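You operate a simulated robot arm through the tools that you are given. There is no shell and no other tool. Be economical: measure what you need, move in short steps, check, and stop when the job is done.

Carry out the task below with a simulated robot arm. There is one attempt and no reset: what you move stays moved.

TASK
Press the pin of the plug named on the card to its depth; put the plug in the black holder.
Fine: set the depth dial first; the slide goes in for the stroke and comes out again; fingers clear of the ram.
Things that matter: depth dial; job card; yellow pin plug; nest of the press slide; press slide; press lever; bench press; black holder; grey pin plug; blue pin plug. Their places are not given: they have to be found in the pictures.

It is judged by the outcome, as a careful person would: the job done as asked, and still so three seconds after it is handed in. It fails if anything else is knocked over, pushed out of place, dropped, spilled or broken.

THE ROBOT
A 7-joint arm with a two-finger parallel gripper, fixed in place. Base frame: the origin is at the foot of the arm, x ahead of it, y to its left, z up; the work surface is at about z = 0.87. Lengths are in m, angles in degrees, forces in N, time in s.
With the tool pointing down near the work surface it reaches from about 0.3 to 0.7 m from the base axis. Its first joint turns from -66.0 to 66.0 degrees. Payload 1.57 kg.
The tool frame sits at the grasp point between the pads (the TCP): z along the fingers, y along the line on which they close. The tips reach 0.03 m beyond it. Largest opening 0.11 m; finger width 0.024, thickness 0.012; the body of the gripper, 0.048 by 0.112 m, starts 0.078 m behind the TCP.
Orientation is told as [roll, pitch, yaw] about the base's x, y, z axes, in that order, counted from this pose: with the fingers straight down and closing along the base's y, the tool's x points along the base's -x, its y along +y and its z along -z.

THE INTERFACE
- The arm moves only by the tool send_rows. Its argument "steps" is a list of rows, each a list of 7 numbers: the finger opening in m, from 0 to 0.11, then the shift along the base's x, y, z in m, then the turn, a rotation vector about the base's x, y, z in degrees. In form: [[claw, tx, ty, tz, rx, ry, rz], ...]. A call has 1 to 20 rows; each row is the pose to reach, as a shift and turn from the pose commanded when the call began. Rows are played at 5 a second. More than 0.05 m and 8.6 degrees between two rows, or a gripper value outside its range, and nothing of the call is played. Where a pose cannot be reached the arm comes as near as it can. A force on the tool above 60 N (or 10 N above the force at the start of the call, whichever is more), or a blocked arm, ends the call early, and 0.2 s more pass. Each finger travels about 0.108 m/s and halts on what it meets, pressing with about 34 N; the grip force reading is that of the motor and also rises with nothing between the fingers. The clock runs only during rows and for 0.2 s after the last one: add rows that repeat a pose to give the fingers time. It gives the time, the measured TCP pose, the force on the tool (base axes), the opening and the grip force at its end, in the units of the frame above (readings bear some noise), and new pictures: "views" is both (left out), scene, wrist or none.
- Cameras (640 x 400 px; columns grow to the right, rows downward): "scene" is fixed at [0.1536, -0.3817, 1.4117]; the picture's right is [0.88, -0.47, 0.00], its down [-0.23, -0.42, -0.88] and it looks along [0.42, 0.77, -0.48] (base axes); focal length 255 px, centre (320, 200). "wrist" rides on the gripper at [-0.036, 0, -0.08] in the tool frame; the picture's right is [0.00, -1.00, 0.00], its down [0.97, 0.00, -0.24] and it looks along [0.24, 0.00, 0.97] (tool axes); focal length 218 px, centre (320, 200).
- pixel_to_xyz(camera, pixels): there is no depth. For up to 12 entries [column, row, z] of the newest picture of that camera ("zoom" is the newest enlarged one), the place [x, y] in the base frame at which the ray of that pixel passes the height z, good to about 0.002 m. It takes no simulated time.
- close_up(camera, box): a new picture of the part [left, top, right, bottom] of that camera's present view, enlarged. It takes no simulated time.
- close_job(): hands the job in; it is judged then, once.

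Keep the steps short. Do not move on a guess: measure, check each grasp and each placing, and mend mistakes. In all there are 80 turns and 150 pictures (those below and enlarged ones count). Leave the gripper open and the arm clear of the work at the hand-in unless told otherwise, and finish with a single line.

The tools are called after ">>>" by a JSON object that holds its "method" and its "body". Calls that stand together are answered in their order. send_rows: Moves the arm, as the interface text tells. Its arguments: {"type":"object","properties":{"steps":{"type":"array","items":{"type":"array","items":{"type":"number"}}},"views":{"type":"string","enum":["both","scene","wrist","none"]}},"required":["steps"]} The other tools are called the same way: pixel_to_xyz (camera, pixels) gives the place at which the rays of pixels pass given heights; close_up (camera, box) takes an enlarged picture of a part of a camera's view; close_job () hands the job in.

At the start:

```text
time: 0.0
position: [0.2937, 0.1861, 1.3371]
ee_rot: [0.1, 0.0, 0.0]
contact_force: [-0.2, -0.6, -0.2]
finger_gap: 0.1101
grasp_force: 0.0
```

scene: 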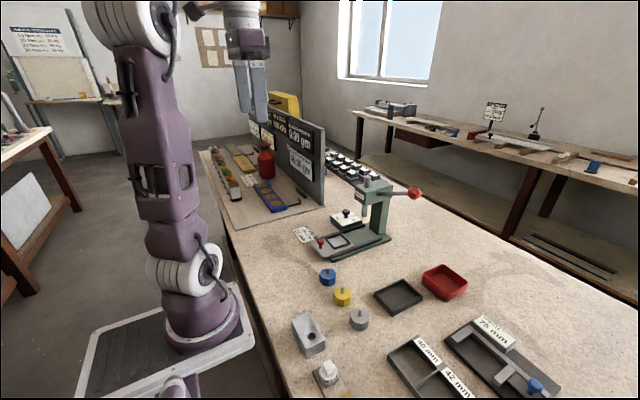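
wrist: 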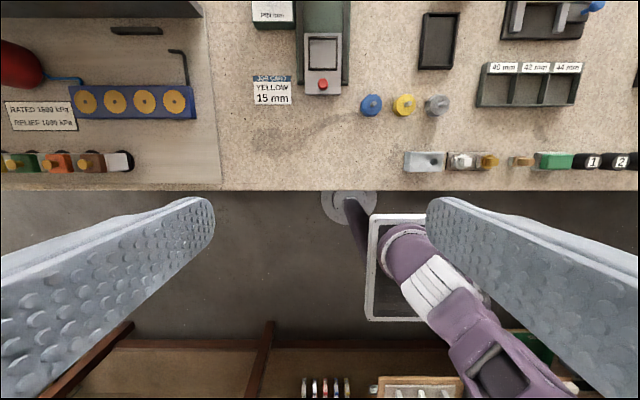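

The card seems to read "YELLOW 15 mm" (wrist 272,92). I'll enlarge the press, card and plugs.

>>> {"method": "close_up", "body": {"camera": "wrist", "box": [240, 0, 480, 150]}}

>>> {"method": "close_up", "body": {"camera": "scene", "box": [280, 160, 480, 340]}}

```text
2.67 times, centred on (360, 75) of wrist
```

zoom: 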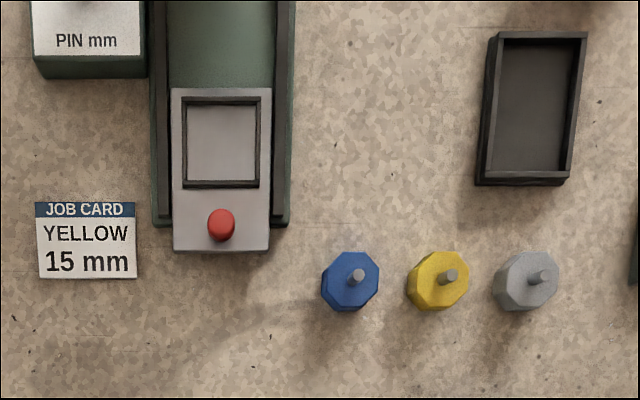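

```text
2.22 times, centred on (380, 250) of scene
```

zoom: 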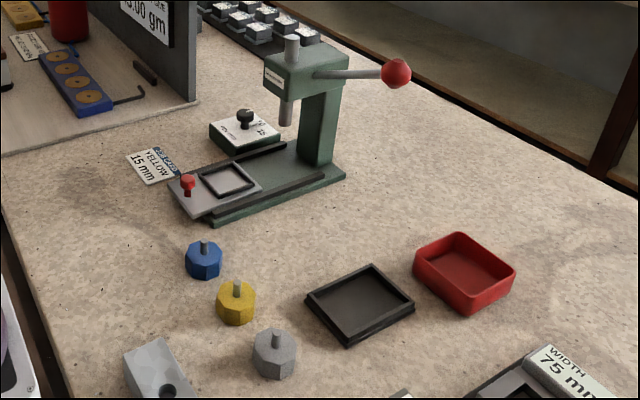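

Card: YELLOW, 15 mm. The dial appears to be the green box with a black knob (scene 346,215). I'll measure the positions.

>>> {"method": "pixel_to_xyz", "body": {"camera": "scene", "pixels": [[346, 213, 0.92], [342, 295, 0.9], [320, 240, 0.9], [351, 240, 0.885], [398, 296, 0.875], [415, 193, 1.0], [370, 210, 0.96], [371, 174, 1.03], [328, 278, 0.9], [360, 320, 0.9]]}}

>>> {"method": "pixel_to_xyz", "body": {"camera": "wrist", "pixels": [[404, 104, 0.9], [371, 104, 0.9], [437, 104, 0.9], [438, 40, 0.875], [323, 53, 0.885], [322, 85, 0.9], [272, 8, 0.9], [323, 92, 0.885]]}}

>>> {"method": "close_up", "body": {"camera": "scene", "box": [310, 165, 430, 265]}}

```text
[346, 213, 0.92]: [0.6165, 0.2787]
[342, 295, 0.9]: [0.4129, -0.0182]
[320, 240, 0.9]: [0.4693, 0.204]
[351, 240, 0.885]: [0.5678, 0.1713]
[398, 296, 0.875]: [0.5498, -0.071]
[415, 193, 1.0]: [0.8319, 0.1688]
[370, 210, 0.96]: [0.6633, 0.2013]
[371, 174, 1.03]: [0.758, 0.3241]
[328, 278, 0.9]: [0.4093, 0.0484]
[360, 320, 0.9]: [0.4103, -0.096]
```

```text
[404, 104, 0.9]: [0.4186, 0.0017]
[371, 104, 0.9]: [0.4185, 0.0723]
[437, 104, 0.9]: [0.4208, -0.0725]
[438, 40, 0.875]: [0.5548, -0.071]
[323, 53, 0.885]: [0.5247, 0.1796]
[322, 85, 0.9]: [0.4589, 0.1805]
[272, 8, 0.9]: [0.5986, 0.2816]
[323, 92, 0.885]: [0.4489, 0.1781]
```

```text
4.00 times, centred on (370, 215) of scene
```

zoom: 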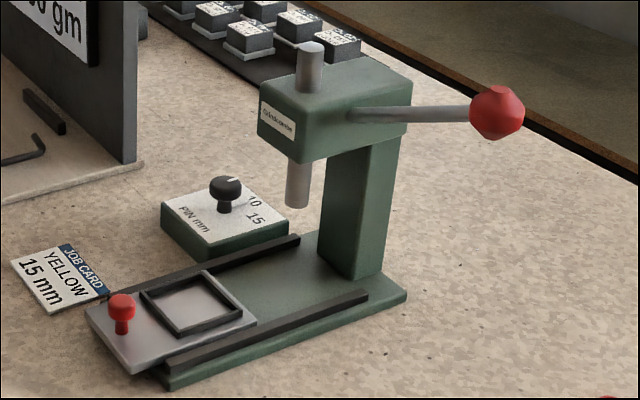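

Next I'll look at the dial from above; I move high over (0.62, 0.28).

>>> {"method": "send_rows", "body": {"steps": [[0.11, 0.04, 0.01, -0.01, 0, 0, 0], [0.11, 0.08, 0.03, -0.03, 0, 0, 0], [0.11, 0.12, 0.045, -0.05, 0, 0, 0], [0.11, 0.16, 0.06, -0.07, 0, 0, 0], [0.11, 0.2, 0.075, -0.09, 0, 0, 0], [0.11, 0.24, 0.085, -0.11, 0, 0, 0], [0.11, 0.28, 0.095, -0.13, 0, 0, 0], [0.11, 0.31, 0.095, -0.14, 0, 0, 0], [0.11, 0.31, 0.095, -0.14, 0, 0, 0], [0.11, 0.31, 0.095, -0.14, 0, 0, 0]]}}

```text
time: 2.2
position: [0.5476, 0.2575, 1.1849]
ee_rot: [0.2, -0.2, 0.1]
contact_force: [0.2, -0.5, 0.6]
finger_gap: 0.1101
grasp_force: 0.1
out of reach, approached as far as the arm can: row 5, 6, 7, 8, 9, 10
```

scene: 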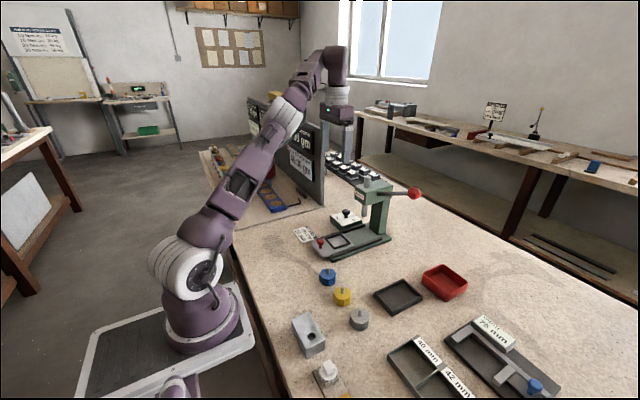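
wrist: 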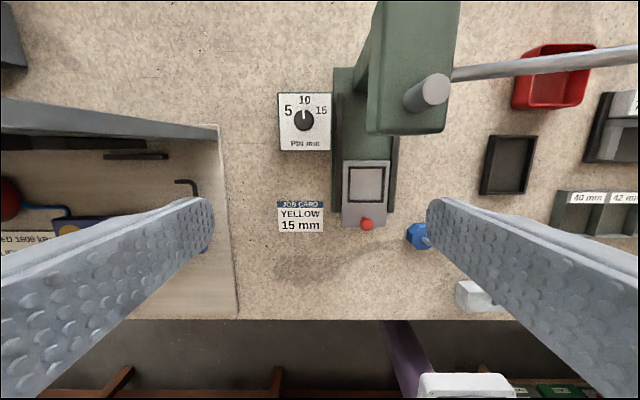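

>>> {"method": "close_up", "body": {"camera": "wrist", "box": [260, 80, 420, 240]}}

>>> {"method": "pixel_to_xyz", "body": {"camera": "wrist", "pixels": [[304, 121, 0.92], [304, 121, 0.91], [278, 93, 0.9], [330, 150, 0.9], [366, 224, 0.91], [367, 184, 0.885], [434, 91, 1.05], [366, 130, 0.97], [446, 130, 0.97], [508, 165, 0.875], [343, 214, 0.88], [388, 210, 0.88]]}}

```text
2.50 times, centred on (340, 160) of wrist
```

zoom: 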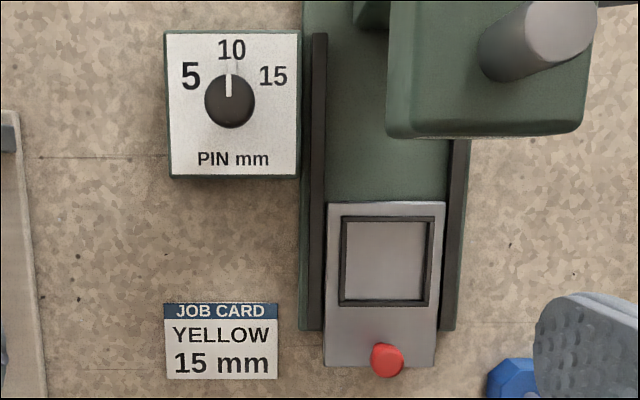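

```text
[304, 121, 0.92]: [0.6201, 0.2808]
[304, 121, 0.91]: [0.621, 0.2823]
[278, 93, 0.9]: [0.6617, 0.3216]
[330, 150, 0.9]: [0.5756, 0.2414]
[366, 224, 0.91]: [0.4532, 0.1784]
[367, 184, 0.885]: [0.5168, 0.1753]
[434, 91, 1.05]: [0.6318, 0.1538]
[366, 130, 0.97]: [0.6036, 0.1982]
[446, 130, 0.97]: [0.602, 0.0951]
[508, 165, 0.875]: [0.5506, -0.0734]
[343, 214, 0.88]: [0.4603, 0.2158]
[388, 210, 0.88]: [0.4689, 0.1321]
```

Dial points at 10; 15 is about 60° clockwise. I'll check the panel's nearest edge and heights of knob and press head.

>>> {"method": "pixel_to_xyz", "body": {"camera": "scene", "pixels": [[325, 206, 0.88], [325, 127, 1.05], [325, 127, 1.08], [346.3, 212, 0.925], [346.3, 212, 0.915], [354, 190, 1.04], [354, 199, 0.97], [346, 220, 0.9], [364, 213, 0.95]]}}

>>> {"method": "pixel_to_xyz", "body": {"camera": "wrist", "pixels": [[217, 128, 1.08], [219, 140, 0.88], [290, 121, 0.92], [315, 121, 0.92]]}}

>>> {"method": "close_up", "body": {"camera": "scene", "box": [320, 185, 400, 235]}}

```text
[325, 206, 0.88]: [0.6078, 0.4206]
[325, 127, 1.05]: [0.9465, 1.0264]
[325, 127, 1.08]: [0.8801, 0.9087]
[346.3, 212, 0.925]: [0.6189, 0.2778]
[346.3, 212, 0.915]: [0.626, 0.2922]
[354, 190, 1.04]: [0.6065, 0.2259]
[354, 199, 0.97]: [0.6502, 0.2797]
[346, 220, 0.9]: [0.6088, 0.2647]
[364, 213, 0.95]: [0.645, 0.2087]
```

```text
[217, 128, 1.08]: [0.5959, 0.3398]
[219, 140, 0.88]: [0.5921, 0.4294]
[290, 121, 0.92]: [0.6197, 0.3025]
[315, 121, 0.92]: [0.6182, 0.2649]
```

```text
8.00 times, centred on (360, 210) of scene
```

zoom: 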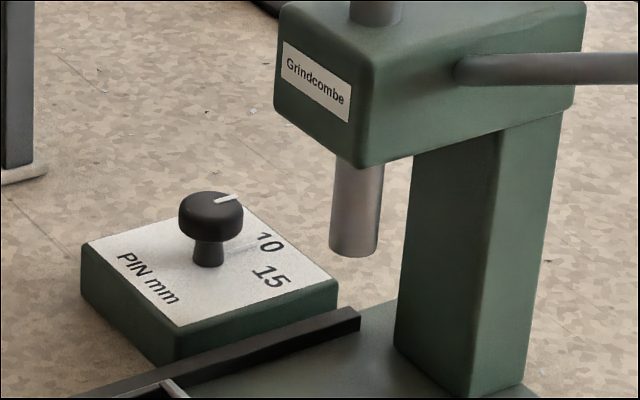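

The knob cap is at (0.619, 0.280), top about 0.924. I'll descend partway first to see what the shift is counted from.

>>> {"method": "send_rows", "body": {"steps": [[0.09, 0, 0, -0.04, 0, 0, 0], [0.07, 0, 0, -0.08, 0, 0, 0], [0.06, 0, 0, -0.12, 0, 0, 0], [0.06, 0, 0, -0.12, 0, 0, 0], [0.06, 0, 0, -0.12, 0, 0, 0]], "views": "wrist"}}

```text
time: 3.4
position: [0.5471, 0.2544, 1.0637]
ee_rot: [0.1, 0.0, 0.0]
contact_force: [0.1, 0.4, -0.2]
finger_gap: 0.0603
grasp_force: 0.2
```

wrist: 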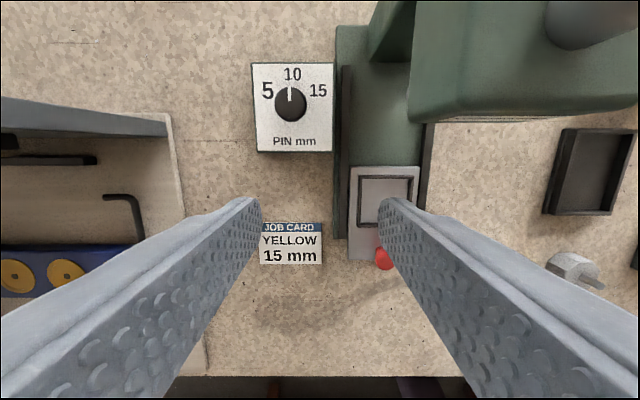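

Shifts count from the clamped pose. Measuring the knob again from here.

>>> {"method": "pixel_to_xyz", "body": {"camera": "wrist", "pixels": [[291, 103, 0.924], [276, 103, 0.92], [307, 103, 0.92], [410, 120, 0.97], [410, 120, 1.0], [290, 88, 0.924]]}}

```text
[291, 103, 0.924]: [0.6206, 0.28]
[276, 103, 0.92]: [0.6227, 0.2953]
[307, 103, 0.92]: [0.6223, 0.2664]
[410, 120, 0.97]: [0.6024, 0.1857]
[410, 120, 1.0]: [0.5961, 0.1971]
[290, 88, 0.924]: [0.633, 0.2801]
```

Going over the knob (dx 0.073, dy 0.026), then down to TCP 0.965.

>>> {"method": "send_rows", "body": {"steps": [[0.06, 0.03, 0.012, -0.02, 0, 0, 0], [0.06, 0.06, 0.022, -0.04, 0, 0, 0], [0.06, 0.073, 0.026, -0.07, 0, 0, 0], [0.06, 0.073, 0.026, -0.1, 0, 0, 0], [0.06, 0.073, 0.026, -0.1, 0, 0, 0], [0.06, 0.073, 0.026, -0.1, 0, 0, 0]]}}

```text
time: 4.8
position: [0.6224, 0.2816, 0.9645]
ee_rot: [0.0, 0.0, 0.1]
contact_force: [0.2, 0.7, -0.8]
finger_gap: 0.0601
grasp_force: 0.0
out of reach, approached as far as the arm can: row 3
```

scene: 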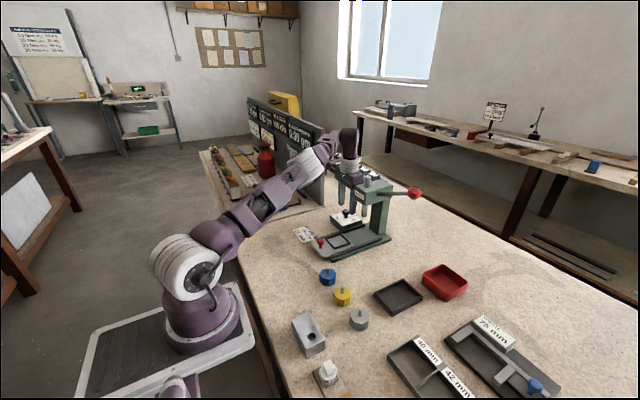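
wrist: 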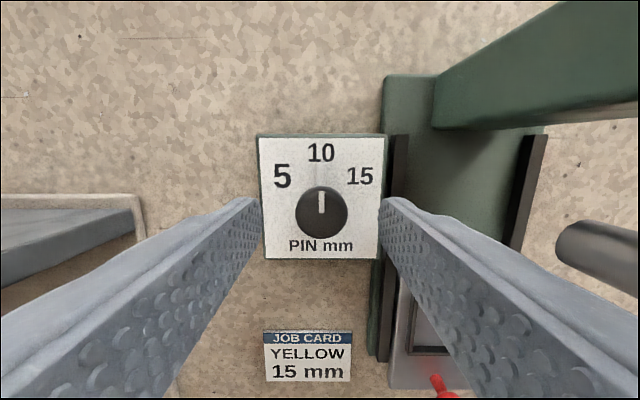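

Centred. I'll lower 0.03 (tips around 0.905), close on the cap, and get the bearing of the 15 mark.

>>> {"method": "pixel_to_xyz", "body": {"camera": "wrist", "pixels": [[321, 214, 0.924], [360, 176, 0.899], [283, 176, 0.899], [321, 153, 0.899]]}}

>>> {"method": "send_rows", "body": {"steps": [[0.06, 0, 0, -0.015, 0, 0, 0], [0.06, 0, 0, -0.029, 0, 0, 0], [0.03, 0, 0, -0.029, 0, 0, 0], [0.02, 0, 0, -0.029, 0, 0, 0], [0.02, 0, 0, -0.029, 0, 0, 0]]}}

```text
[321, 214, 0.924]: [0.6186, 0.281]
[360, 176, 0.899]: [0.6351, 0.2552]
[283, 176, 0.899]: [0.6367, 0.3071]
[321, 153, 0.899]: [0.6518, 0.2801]
```

```text
time: 6.0
position: [0.62, 0.2815, 0.9353]
ee_rot: [0.1, 0.0, 0.1]
contact_force: [0.3, -0.4, -1.9]
finger_gap: 0.0293
grasp_force: 38.5
```

scene: 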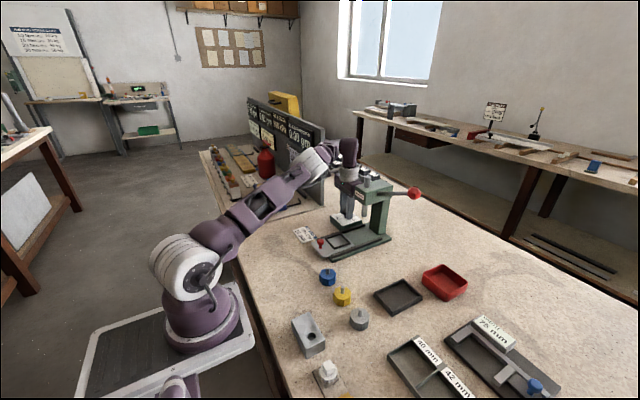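
wrist: 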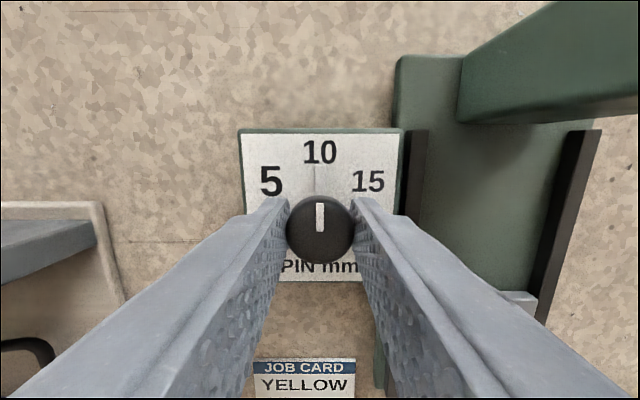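

Cap held (gap 0.0293). Bearing of the 15 is about 58–60° clockwise. Turning in steps, -24° first.

>>> {"method": "send_rows", "body": {"steps": [[0.02, 0, 0, 0, 0, 0, -8], [0.02, 0, 0, 0, 0, 0, -16], [0.02, 0, 0, 0, 0, 0, -24], [0.02, 0, 0, 0, 0, 0, -24]], "views": "wrist"}}

```text
time: 7.0
position: [0.6191, 0.2825, 0.9364]
ee_rot: [0.0, -0.1, -24.0]
contact_force: [0.8, -9.8, -3.6]
finger_gap: 0.0294
grasp_force: 38.8
```

wrist: 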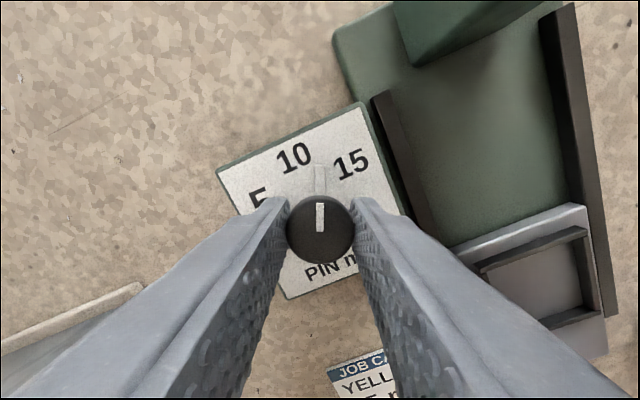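

The knob turns with the tool. Continuing by another 36°.

>>> {"method": "send_rows", "body": {"steps": [[0.02, 0, 0, 0, 0, 0, -8], [0.02, 0, 0, 0, 0, 0, -16], [0.02, 0, 0, 0, 0, 0, -24], [0.02, 0, 0, 0, 0, 0, -32], [0.02, 0, 0, 0, 0, 0, -36], [0.02, 0, 0, 0, 0, 0, -36]], "views": "wrist"}}

```text
time: 8.4
position: [0.6205, 0.2818, 0.9351]
ee_rot: [0.0, 0.0, -60.1]
contact_force: [5.5, -17.1, -5.7]
finger_gap: 0.0294
grasp_force: 38.5
```

wrist: 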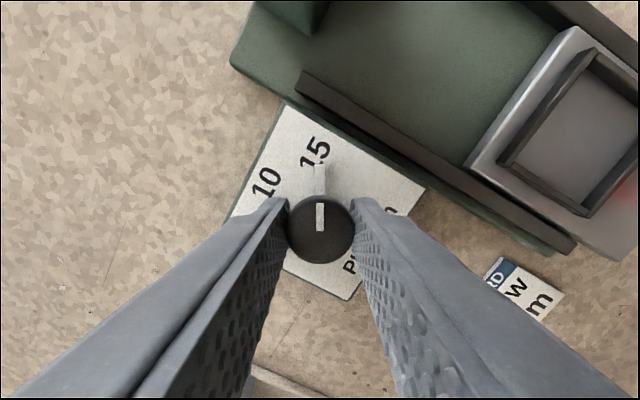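

Pointer lines up with 15. Opening, rising, turning back.

>>> {"method": "send_rows", "body": {"steps": [[0.05, 0, 0, 0, 0, 0, 0], [0.05, 0, 0, 0, 0, 0, 0], [0.05, 0, 0, 0.03, 0, 0, 0], [0.05, 0, 0, 0.06, 0, 0, 0], [0.05, -0.02, 0, 0.09, 0, 0, 8], [0.05, -0.04, 0, 0.12, 0, 0, 16], [0.05, -0.06, 0, 0.13, 0, 0, 24], [0.05, -0.06, 0, 0.13, 0, 0, 32], [0.05, -0.06, 0, 0.13, 0, 0, 40], [0.05, -0.06, 0, 0.13, 0, 0, 48], [0.05, -0.06, 0, 0.13, 0, 0, 56], [0.05, -0.06, 0, 0.13, 0, 0, 60], [0.05, -0.06, 0, 0.13, 0, 0, 60]], "views": "wrist"}}

>>> {"method": "close_up", "body": {"camera": "wrist", "box": [220, 40, 380, 140]}}

```text
time: 11.2
position: [0.5599, 0.2842, 1.066]
ee_rot: [0.1, -0.1, 0.1]
contact_force: [0.1, -0.2, -0.8]
finger_gap: 0.0501
grasp_force: 0.0
```

wrist: 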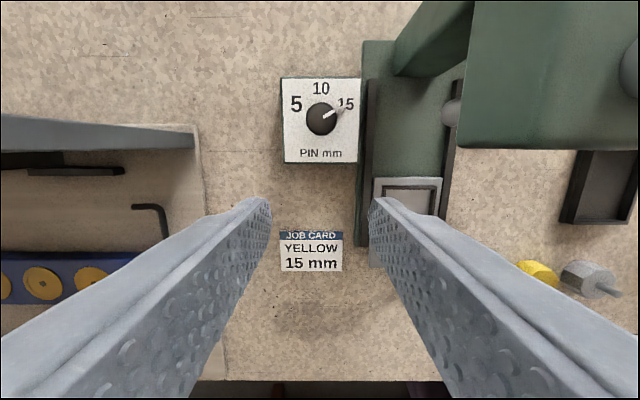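

```text
4.00 times, centred on (300, 90) of wrist
```

zoom: 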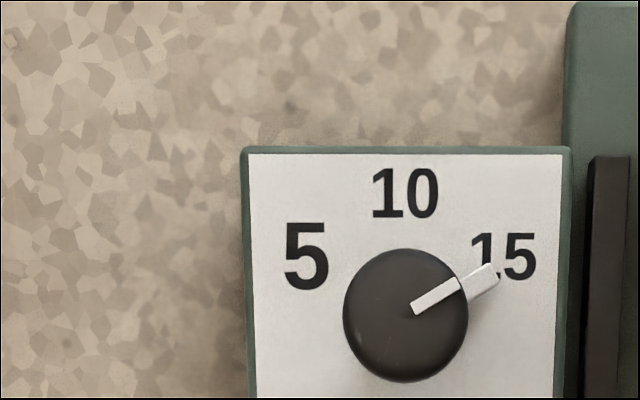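

Dial is at 15. Now to above the yellow plug at about (0.415, 0.0).

>>> {"method": "send_rows", "body": {"steps": [[0.06, -0.04, -0.01, 0, 0, 0, 0], [0.07, -0.08, -0.04, 0, 0, 0, 0], [0.08, -0.11, -0.08, 0, 0, 0, 0], [0.09, -0.13, -0.12, 0, 0, 0, 0], [0.1, -0.14, -0.165, 0, 0, 0, 0], [0.1, -0.145, -0.21, 0, 0, 0, 0], [0.1, -0.145, -0.255, 0, 0, 0, 0], [0.1, -0.145, -0.282, 0, 0, 0, 0], [0.1, -0.145, -0.282, 0, 0, 0, 0]]}}

>>> {"method": "close_up", "body": {"camera": "scene", "box": [310, 255, 390, 335]}}

```text
time: 13.2
position: [0.4143, -0.0011, 1.0674]
ee_rot: [0.0, 0.0, 0.0]
contact_force: [0.1, -0.9, 0.2]
finger_gap: 0.1001
grasp_force: 0.2
```

scene: 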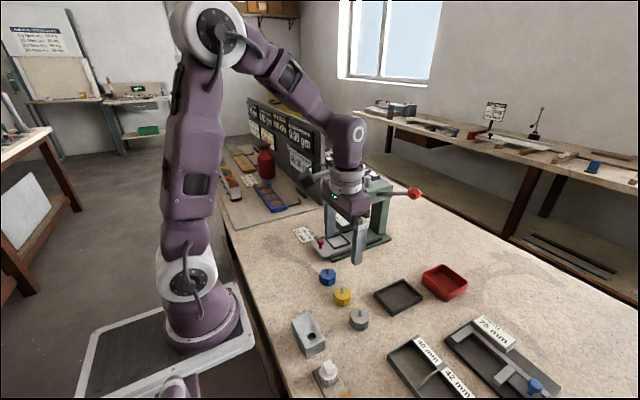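
wrist: 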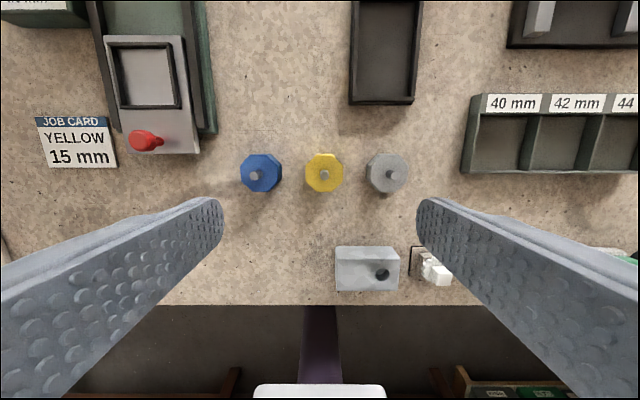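

```text
5.00 times, centred on (350, 295) of scene
```

zoom: 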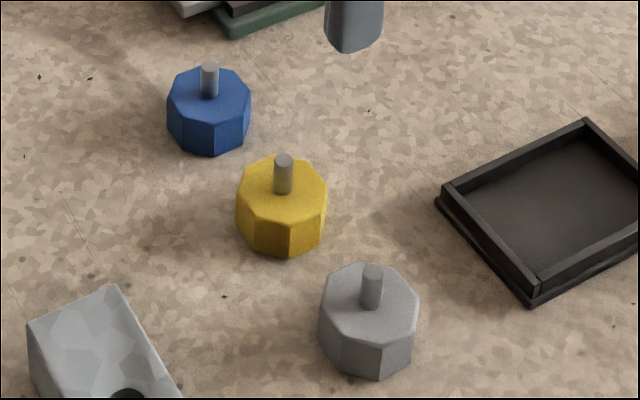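

Measuring plug width, its height, the nest and the holder.

>>> {"method": "pixel_to_xyz", "body": {"camera": "wrist", "pixels": [[324, 172, 0.895], [306, 172, 0.895], [343, 172, 0.895], [324, 154, 0.895], [324, 191, 0.895], [116, 46, 0.89], [174, 43, 0.89], [180, 107, 0.89], [122, 109, 0.89], [357, 3, 0.88], [413, 100, 0.88], [152, 140, 0.905]]}}

>>> {"method": "pixel_to_xyz", "body": {"camera": "scene", "pixels": [[342.2, 293.5, 0.895], [342.2, 293.5, 0.9], [342.5, 286.5, 0.91], [342.5, 286.5, 0.92]]}}

>>> {"method": "close_up", "body": {"camera": "wrist", "box": [280, 130, 370, 210]}}

>>> {"method": "close_up", "body": {"camera": "wrist", "box": [80, 0, 220, 160]}}

```text
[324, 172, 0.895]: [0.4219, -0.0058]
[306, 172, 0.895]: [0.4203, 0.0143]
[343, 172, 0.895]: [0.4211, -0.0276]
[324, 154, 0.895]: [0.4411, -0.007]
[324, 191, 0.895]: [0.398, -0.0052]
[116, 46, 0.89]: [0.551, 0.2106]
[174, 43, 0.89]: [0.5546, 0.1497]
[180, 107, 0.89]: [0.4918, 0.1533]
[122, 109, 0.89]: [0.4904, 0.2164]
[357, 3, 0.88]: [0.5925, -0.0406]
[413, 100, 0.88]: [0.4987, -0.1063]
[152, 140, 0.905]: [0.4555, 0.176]
```

```text
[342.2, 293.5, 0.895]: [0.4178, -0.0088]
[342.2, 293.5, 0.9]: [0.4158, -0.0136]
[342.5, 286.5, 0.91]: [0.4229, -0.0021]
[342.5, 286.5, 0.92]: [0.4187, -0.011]
```

```text
5.00 times, centred on (325, 170) of wrist
```

zoom: 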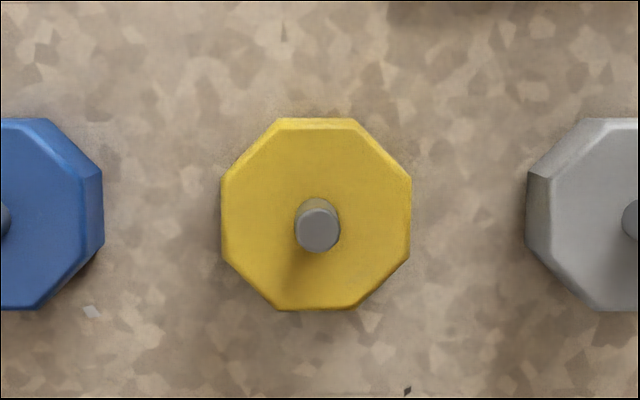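

```text
2.50 times, centred on (150, 80) of wrist
```

zoom: 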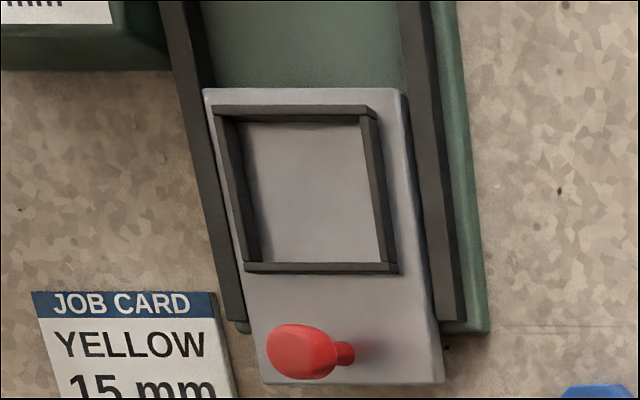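

Plug body is ~0.042 across, centred at (0.420, -0.006), with top at about 0.893. I'll grip its upper part (TCP 0.911, tips 0.881), opening 0.06.

>>> {"method": "send_rows", "body": {"steps": [[0.08, 0.006, -0.005, -0.04, 0, 0, 0], [0.06, 0.006, -0.005, -0.08, 0, 0, 0], [0.06, 0.006, -0.005, -0.11, 0, 0, 0], [0.06, 0.006, -0.005, -0.11, 0, 0, 0], [0.06, 0.006, -0.005, -0.11, 0, 0, 0]]}}

```text
time: 14.4
position: [0.4189, -0.0053, 0.9541]
ee_rot: [0.2, 0.0, -0.1]
contact_force: [0.3, 0.1, 0.6]
finger_gap: 0.0599
grasp_force: 0.0
```

scene: 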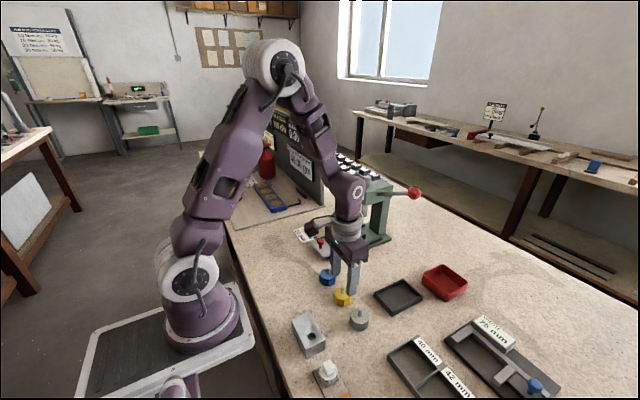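
wrist: 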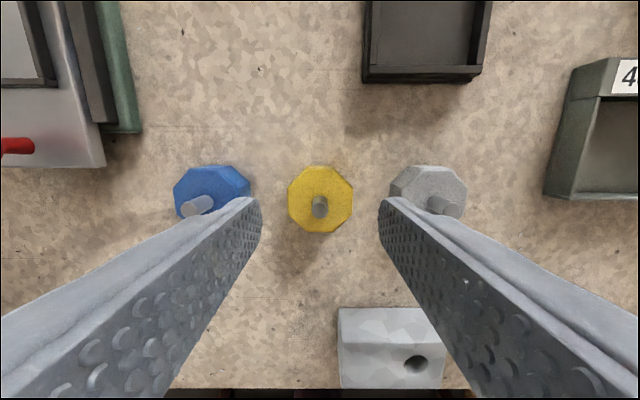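

Centred over the plug. Descending 0.043 and closing.

>>> {"method": "send_rows", "body": {"steps": [[0.057, 0, 0, -0.02, 0, 0, 0], [0.056, 0, 0, -0.043, 0, 0, 0], [0.056, 0, 0, -0.043, 0, 0, 0], [0.036, 0, 0, -0.043, 0, 0, 0], [0.036, 0, 0, -0.043, 0, 0, 0], [0.036, 0, 0, -0.043, 0, 0, 0]]}}

```text
time: 15.8
position: [0.4214, -0.0048, 0.9133]
ee_rot: [0.1, 0.0, -0.1]
contact_force: [-0.4, -0.2, -0.4]
finger_gap: 0.043
grasp_force: 34.0
```

scene: 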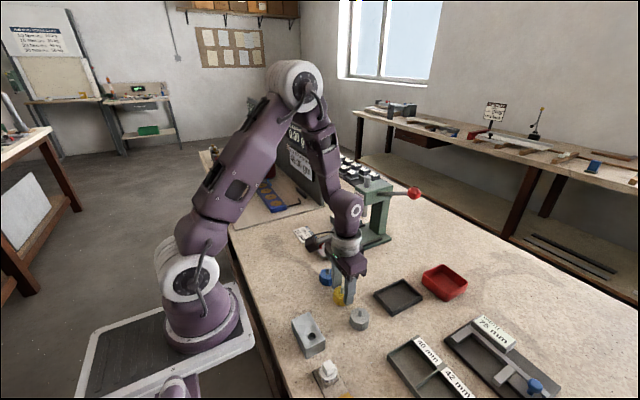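
wrist: 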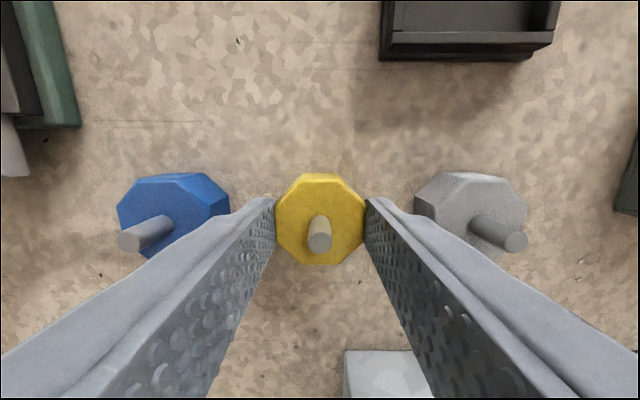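

Gripped (gap 0.043). Lifting and moving towards the nest, stopping short for measuring.

>>> {"method": "send_rows", "body": {"steps": [[0.036, 0, 0, 0.03, 0, 0, 0], [0.036, 0, 0, 0.07, 0, 0, 0], [0.036, 0, 0.03, 0.1, 0, 0, 0], [0.036, 0.01, 0.075, 0.12, 0, 0, 0], [0.036, 0.03, 0.12, 0.12, 0, 0, 0], [0.036, 0.05, 0.16, 0.12, 0, 0, 0], [0.036, 0.07, 0.187, 0.12, 0, 0, 0], [0.036, 0.07, 0.187, 0.12, 0, 0, 0], [0.036, 0.07, 0.187, 0.12, 0, 0, 0]]}}

>>> {"method": "close_up", "body": {"camera": "scene", "box": [290, 190, 410, 265]}}

```text
refused: row 4 steps farther than a row can; nothing moved
```

```text
5.33 times, centred on (350, 228) of scene
```

zoom: 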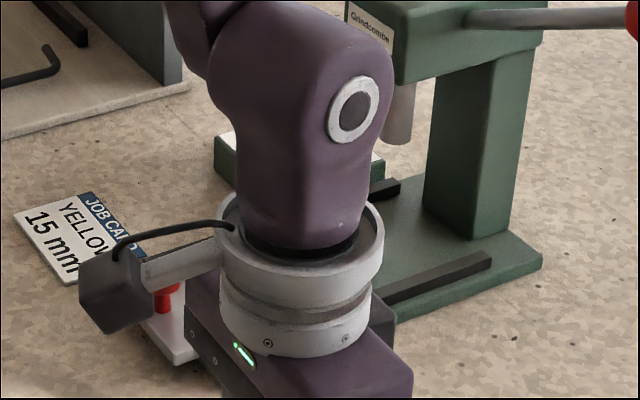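

Split the step and resend.

>>> {"method": "send_rows", "body": {"steps": [[0.036, 0, 0, 0.03, 0, 0, 0], [0.036, 0, 0, 0.07, 0, 0, 0], [0.036, 0, 0.03, 0.1, 0, 0, 0], [0.036, 0.01, 0.07, 0.12, 0, 0, 0], [0.036, 0.03, 0.11, 0.12, 0, 0, 0], [0.036, 0.05, 0.15, 0.12, 0, 0, 0], [0.036, 0.06, 0.187, 0.12, 0, 0, 0], [0.036, 0.06, 0.187, 0.12, 0, 0, 0], [0.036, 0.06, 0.187, 0.12, 0, 0, 0]]}}

>>> {"method": "close_up", "body": {"camera": "scene", "box": [290, 190, 410, 265]}}

```text
time: 17.8
position: [0.4789, 0.1831, 1.0325]
ee_rot: [0.1, 0.0, 0.0]
contact_force: [0.1, -0.5, 0.1]
finger_gap: 0.0358
grasp_force: 0.1
```

scene: 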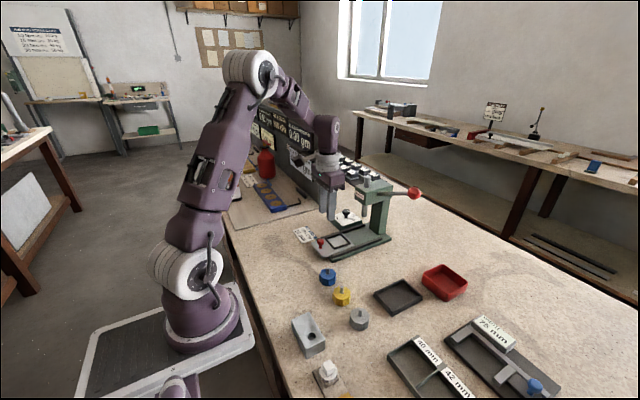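
wrist: 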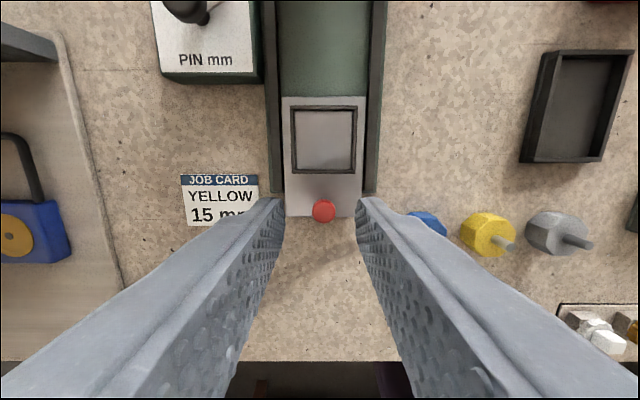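

```text
5.33 times, centred on (350, 228) of scene
```

zoom: 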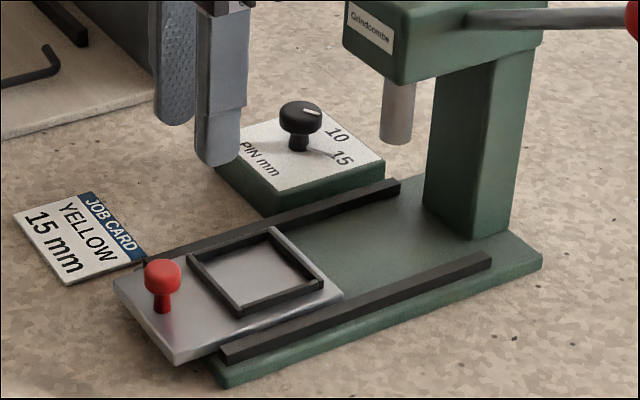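

The gripper is empty (gap 0.0358): the plug slipped and still stands at wrist (488,233). Since I'm here, I'll measure the nest and check the plug.

>>> {"method": "pixel_to_xyz", "body": {"camera": "wrist", "pixels": [[296, 112, 0.886], [352, 112, 0.886], [352, 168, 0.886], [296, 168, 0.886], [291, 106, 0.892], [357, 106, 0.892], [357, 173, 0.892], [324, 210, 0.91], [283, 130, 0.892], [367, 130, 0.892], [284, 217, 0.88], [488, 233, 0.893]]}}

>>> {"method": "close_up", "body": {"camera": "wrist", "box": [250, 80, 400, 230]}}

>>> {"method": "close_up", "body": {"camera": "scene", "box": [310, 260, 380, 335]}}

```text
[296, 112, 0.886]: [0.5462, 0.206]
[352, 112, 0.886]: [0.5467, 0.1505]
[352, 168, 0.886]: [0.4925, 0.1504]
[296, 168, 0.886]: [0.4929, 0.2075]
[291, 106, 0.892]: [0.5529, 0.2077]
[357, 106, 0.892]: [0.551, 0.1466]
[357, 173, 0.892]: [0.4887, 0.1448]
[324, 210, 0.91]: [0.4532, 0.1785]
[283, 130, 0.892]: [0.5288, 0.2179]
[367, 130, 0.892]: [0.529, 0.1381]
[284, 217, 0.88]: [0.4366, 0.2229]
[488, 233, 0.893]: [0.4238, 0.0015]
```

```text
2.67 times, centred on (325, 155) of wrist
```

zoom: 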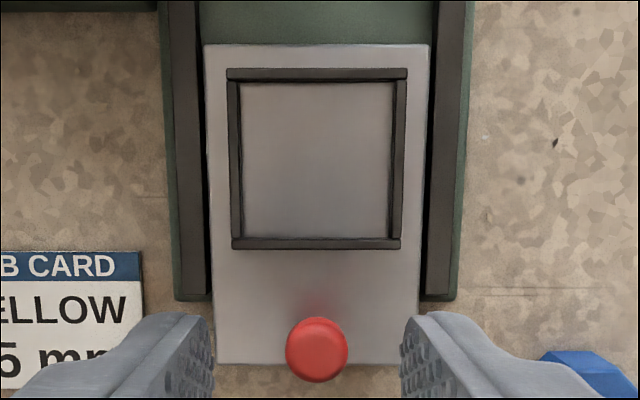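

```text
5.33 times, centred on (345, 298) of scene
```

zoom: 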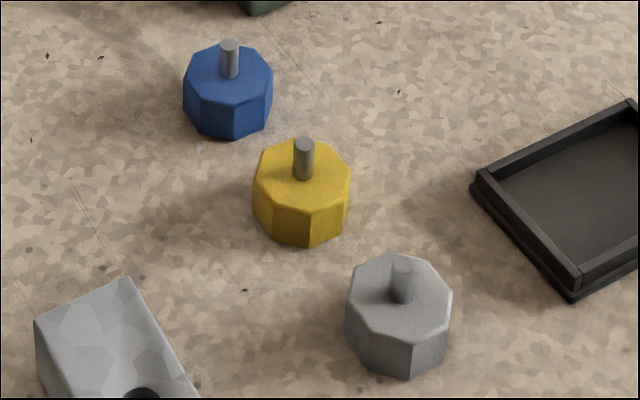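

The nest is centred at (0.5195, 0.178). The plug's top is only about 0.890, so my grip was too high and caught just the rim. Going back to grip ~7 mm lower.

>>> {"method": "send_rows", "body": {"steps": [[0.06, -0.01, -0.04, 0, 0, 0, 0], [0.06, -0.03, -0.08, 0, 0, 0, 0], [0.06, -0.05, -0.12, 0, 0, 0, 0], [0.06, -0.058, -0.16, 0, 0, 0, 0], [0.06, -0.058, -0.188, 0, 0, 0, 0], [0.06, -0.058, -0.188, -0.04, 0, 0, 0], [0.06, -0.058, -0.188, -0.08, 0, 0, 0], [0.06, -0.058, -0.188, -0.08, 0, 0, 0], [0.06, -0.058, -0.188, -0.08, 0, 0, 0]], "views": "wrist"}}

>>> {"method": "pixel_to_xyz", "body": {"camera": "wrist", "pixels": [[320, 200, 0.89], [288, 200, 0.89], [352, 200, 0.89]]}}

```text
time: 19.8
position: [0.4226, -0.0052, 0.955]
ee_rot: [0.0, 0.0, 0.0]
contact_force: [0.1, -0.3, 0.7]
finger_gap: 0.0599
grasp_force: 0.1
```

wrist: 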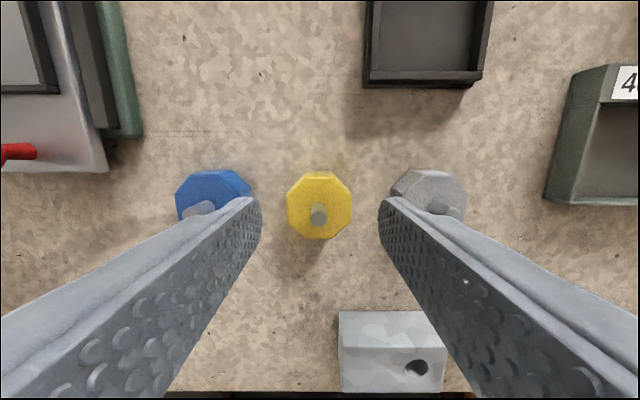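

```text
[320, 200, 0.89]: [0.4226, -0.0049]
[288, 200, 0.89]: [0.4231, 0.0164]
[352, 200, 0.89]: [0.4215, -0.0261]
```

Plug centre (319,206) is about x 0.418, so I adjust -0.003 in x, lower to TCP ~0.904 and close fully.

>>> {"method": "send_rows", "body": {"steps": [[0.057, -0.003, 0, -0.025, 0, 0, 0], [0.056, -0.003, 0, -0.048, 0, 0, 0], [0.056, -0.003, 0, -0.048, 0, 0, 0], [0.03, -0.003, 0, -0.048, 0, 0, 0], [0.01, -0.003, 0, -0.048, 0, 0, 0], [0.01, -0.003, 0, -0.048, 0, 0, 0], [0.01, -0.003, 0, -0.03, 0, 0, 0], [0.01, -0.003, 0, -0.01, 0, 0, 0], [0.01, -0.003, 0, -0.01, 0, 0, 0]]}}

>>> {"method": "close_up", "body": {"camera": "scene", "box": [300, 245, 390, 335]}}

```text
time: 21.8
position: [0.421, -0.0066, 0.9426]
ee_rot: [0.0, 0.0, 0.0]
contact_force: [0.5, 0.1, -0.6]
finger_gap: 0.0433
grasp_force: 33.6
```

scene: 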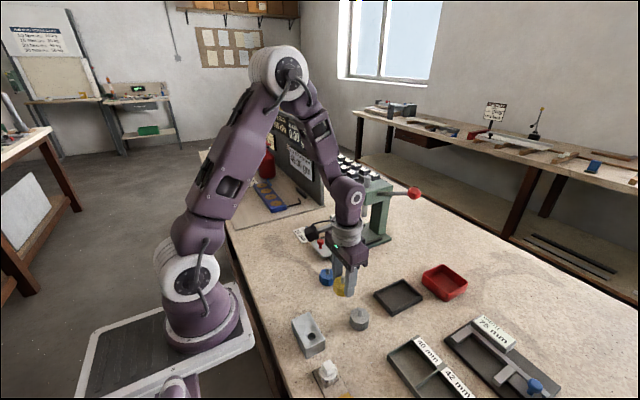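
wrist: 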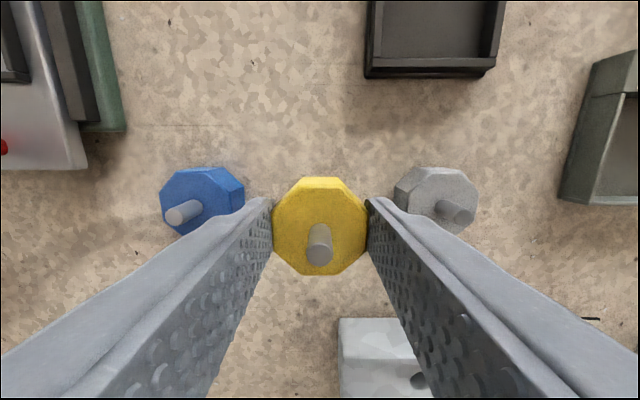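

```text
4.44 times, centred on (345, 290) of scene
```

zoom: 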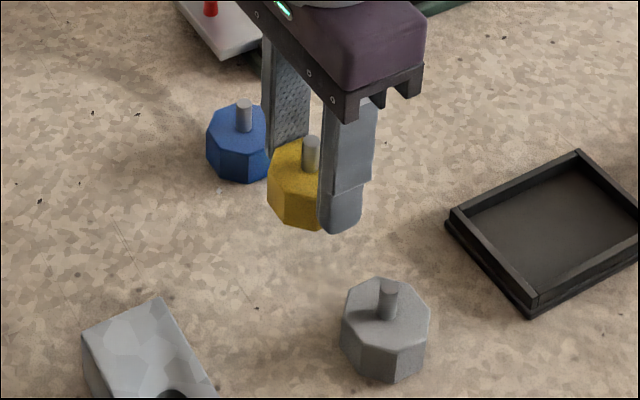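

The plug is lifted and upright. Moving gently to above the nest.

>>> {"method": "send_rows", "body": {"steps": [[0.01, 0, 0, 0.03, 0, 0, 0], [0.01, 0, 0.02, 0.06, 0, 0, 0], [0.01, 0.01, 0.06, 0.07, 0, 0, 0], [0.01, 0.03, 0.1, 0.07, 0, 0, 0], [0.01, 0.06, 0.135, 0.07, 0, 0, 0], [0.01, 0.09, 0.165, 0.07, 0, 0, 0], [0.01, 0.101, 0.184, 0.07, 0, 0, 0], [0.01, 0.101, 0.184, 0.05, 0, 0, 0], [0.01, 0.101, 0.184, 0.05, 0, 0, 0], [0.01, 0.101, 0.184, 0.05, 0, 0, 0]]}}

>>> {"method": "close_up", "body": {"camera": "scene", "box": [290, 190, 410, 265]}}

```text
time: 24.0
position: [0.5215, 0.1784, 0.9926]
ee_rot: [0.1, 0.0, 0.0]
contact_force: [0.8, -0.1, 0.2]
finger_gap: 0.0433
grasp_force: 33.7
```

scene: 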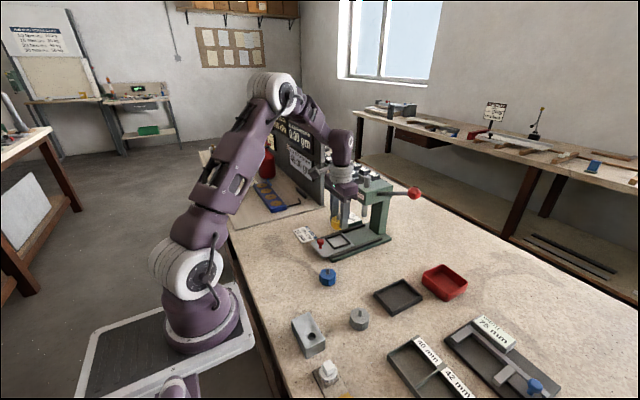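
wrist: 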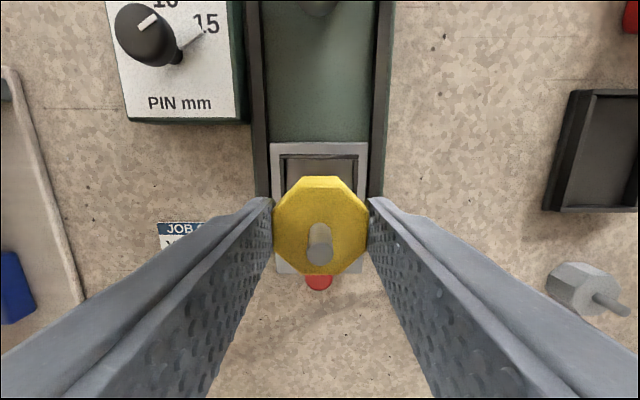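

```text
5.33 times, centred on (350, 228) of scene
```

zoom: 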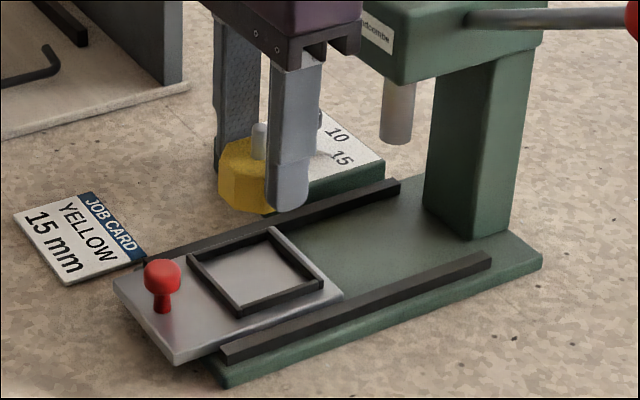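

Checking where the plug centre is relative to the nest.

>>> {"method": "pixel_to_xyz", "body": {"camera": "wrist", "pixels": [[320, 233, 0.979], [320, 188, 0.979], [320, 275, 0.979], [280, 157, 0.893], [358, 157, 0.893], [320, 157, 0.893]]}}

>>> {"method": "pixel_to_xyz", "body": {"camera": "scene", "pixels": [[340.6, 232.7, 0.892], [340.6, 232.7, 0.897], [325.5, 238, 0.892], [350.5, 244, 0.892], [334.5, 249, 0.892]]}}

```text
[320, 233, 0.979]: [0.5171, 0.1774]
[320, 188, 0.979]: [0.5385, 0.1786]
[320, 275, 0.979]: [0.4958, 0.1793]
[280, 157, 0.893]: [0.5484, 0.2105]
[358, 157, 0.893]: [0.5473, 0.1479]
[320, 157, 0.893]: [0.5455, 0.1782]
```

```text
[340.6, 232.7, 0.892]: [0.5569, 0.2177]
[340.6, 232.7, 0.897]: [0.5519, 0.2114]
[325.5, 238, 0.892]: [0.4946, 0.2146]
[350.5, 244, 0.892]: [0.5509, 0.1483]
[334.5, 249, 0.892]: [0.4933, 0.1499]
```

Nest is centred at (0.5195, 0.1785) and the plug at (0.517, 0.178): shift x +0.0025 and descend to about 0.935.

>>> {"method": "send_rows", "body": {"steps": [[0.01, 0.0025, 0, -0.02, 0, 0, 0], [0.01, 0.0025, 0, -0.04, 0, 0, 0], [0.01, 0.0025, 0, -0.055, 0, 0, 0], [0.01, 0.0025, 0, -0.055, 0, 0, 0], [0.01, 0.0025, 0, -0.055, 0, 0, 0]]}}

>>> {"method": "close_up", "body": {"camera": "scene", "box": [310, 205, 370, 260]}}

```text
time: 25.2
position: [0.5236, 0.1781, 0.9383]
ee_rot: [0.1, -0.1, 0.0]
contact_force: [-0.6, -0.4, -0.3]
finger_gap: 0.0431
grasp_force: 34.7
```

scene: 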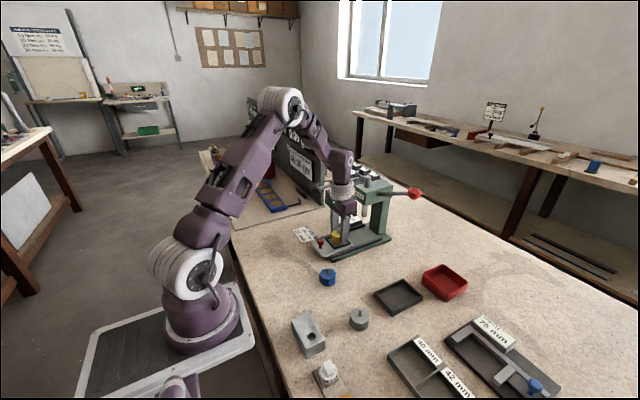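
wrist: 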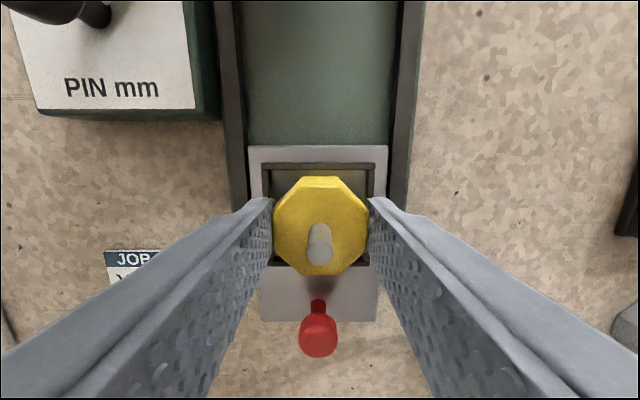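

```text
7.27 times, centred on (340, 232) of scene
```

zoom: 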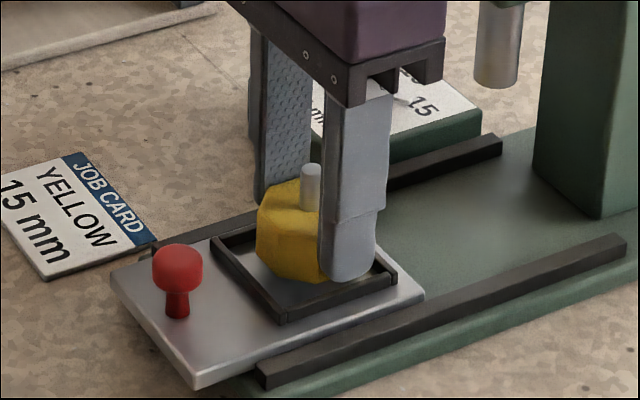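

Aligned. Lowering slowly by 8 mm, watching the force.

>>> {"method": "send_rows", "body": {"steps": [[0.01, 0, 0, -0.002, 0, 0, 0], [0.01, 0, 0, -0.004, 0, 0, 0], [0.01, 0, 0, -0.006, 0, 0, 0], [0.01, 0, 0, -0.008, 0, 0, 0], [0.01, 0, 0, -0.008, 0, 0, 0]], "views": "wrist"}}

>>> {"method": "close_up", "body": {"camera": "scene", "box": [310, 205, 370, 260]}}

```text
time: 26.4
position: [0.5232, 0.178, 0.9303]
ee_rot: [0.2, -0.2, 0.1]
contact_force: [-1.8, -3.1, 25.4]
finger_gap: 0.0429
grasp_force: 34.2
```

wrist: 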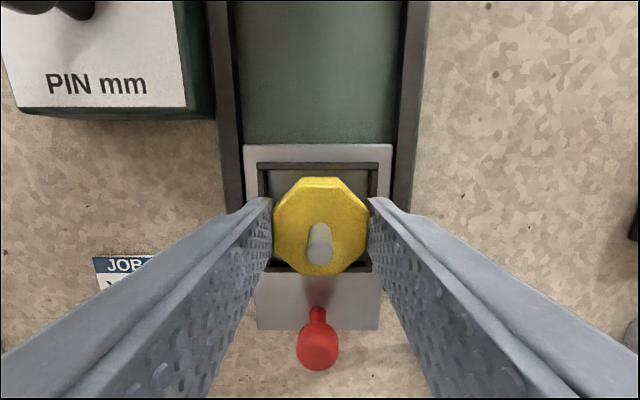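

```text
7.27 times, centred on (340, 232) of scene
```

zoom: 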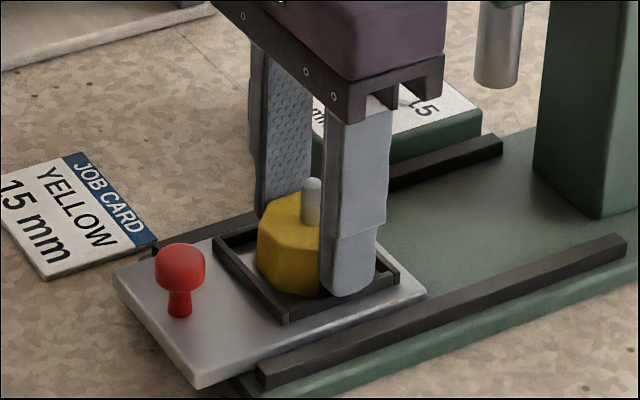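

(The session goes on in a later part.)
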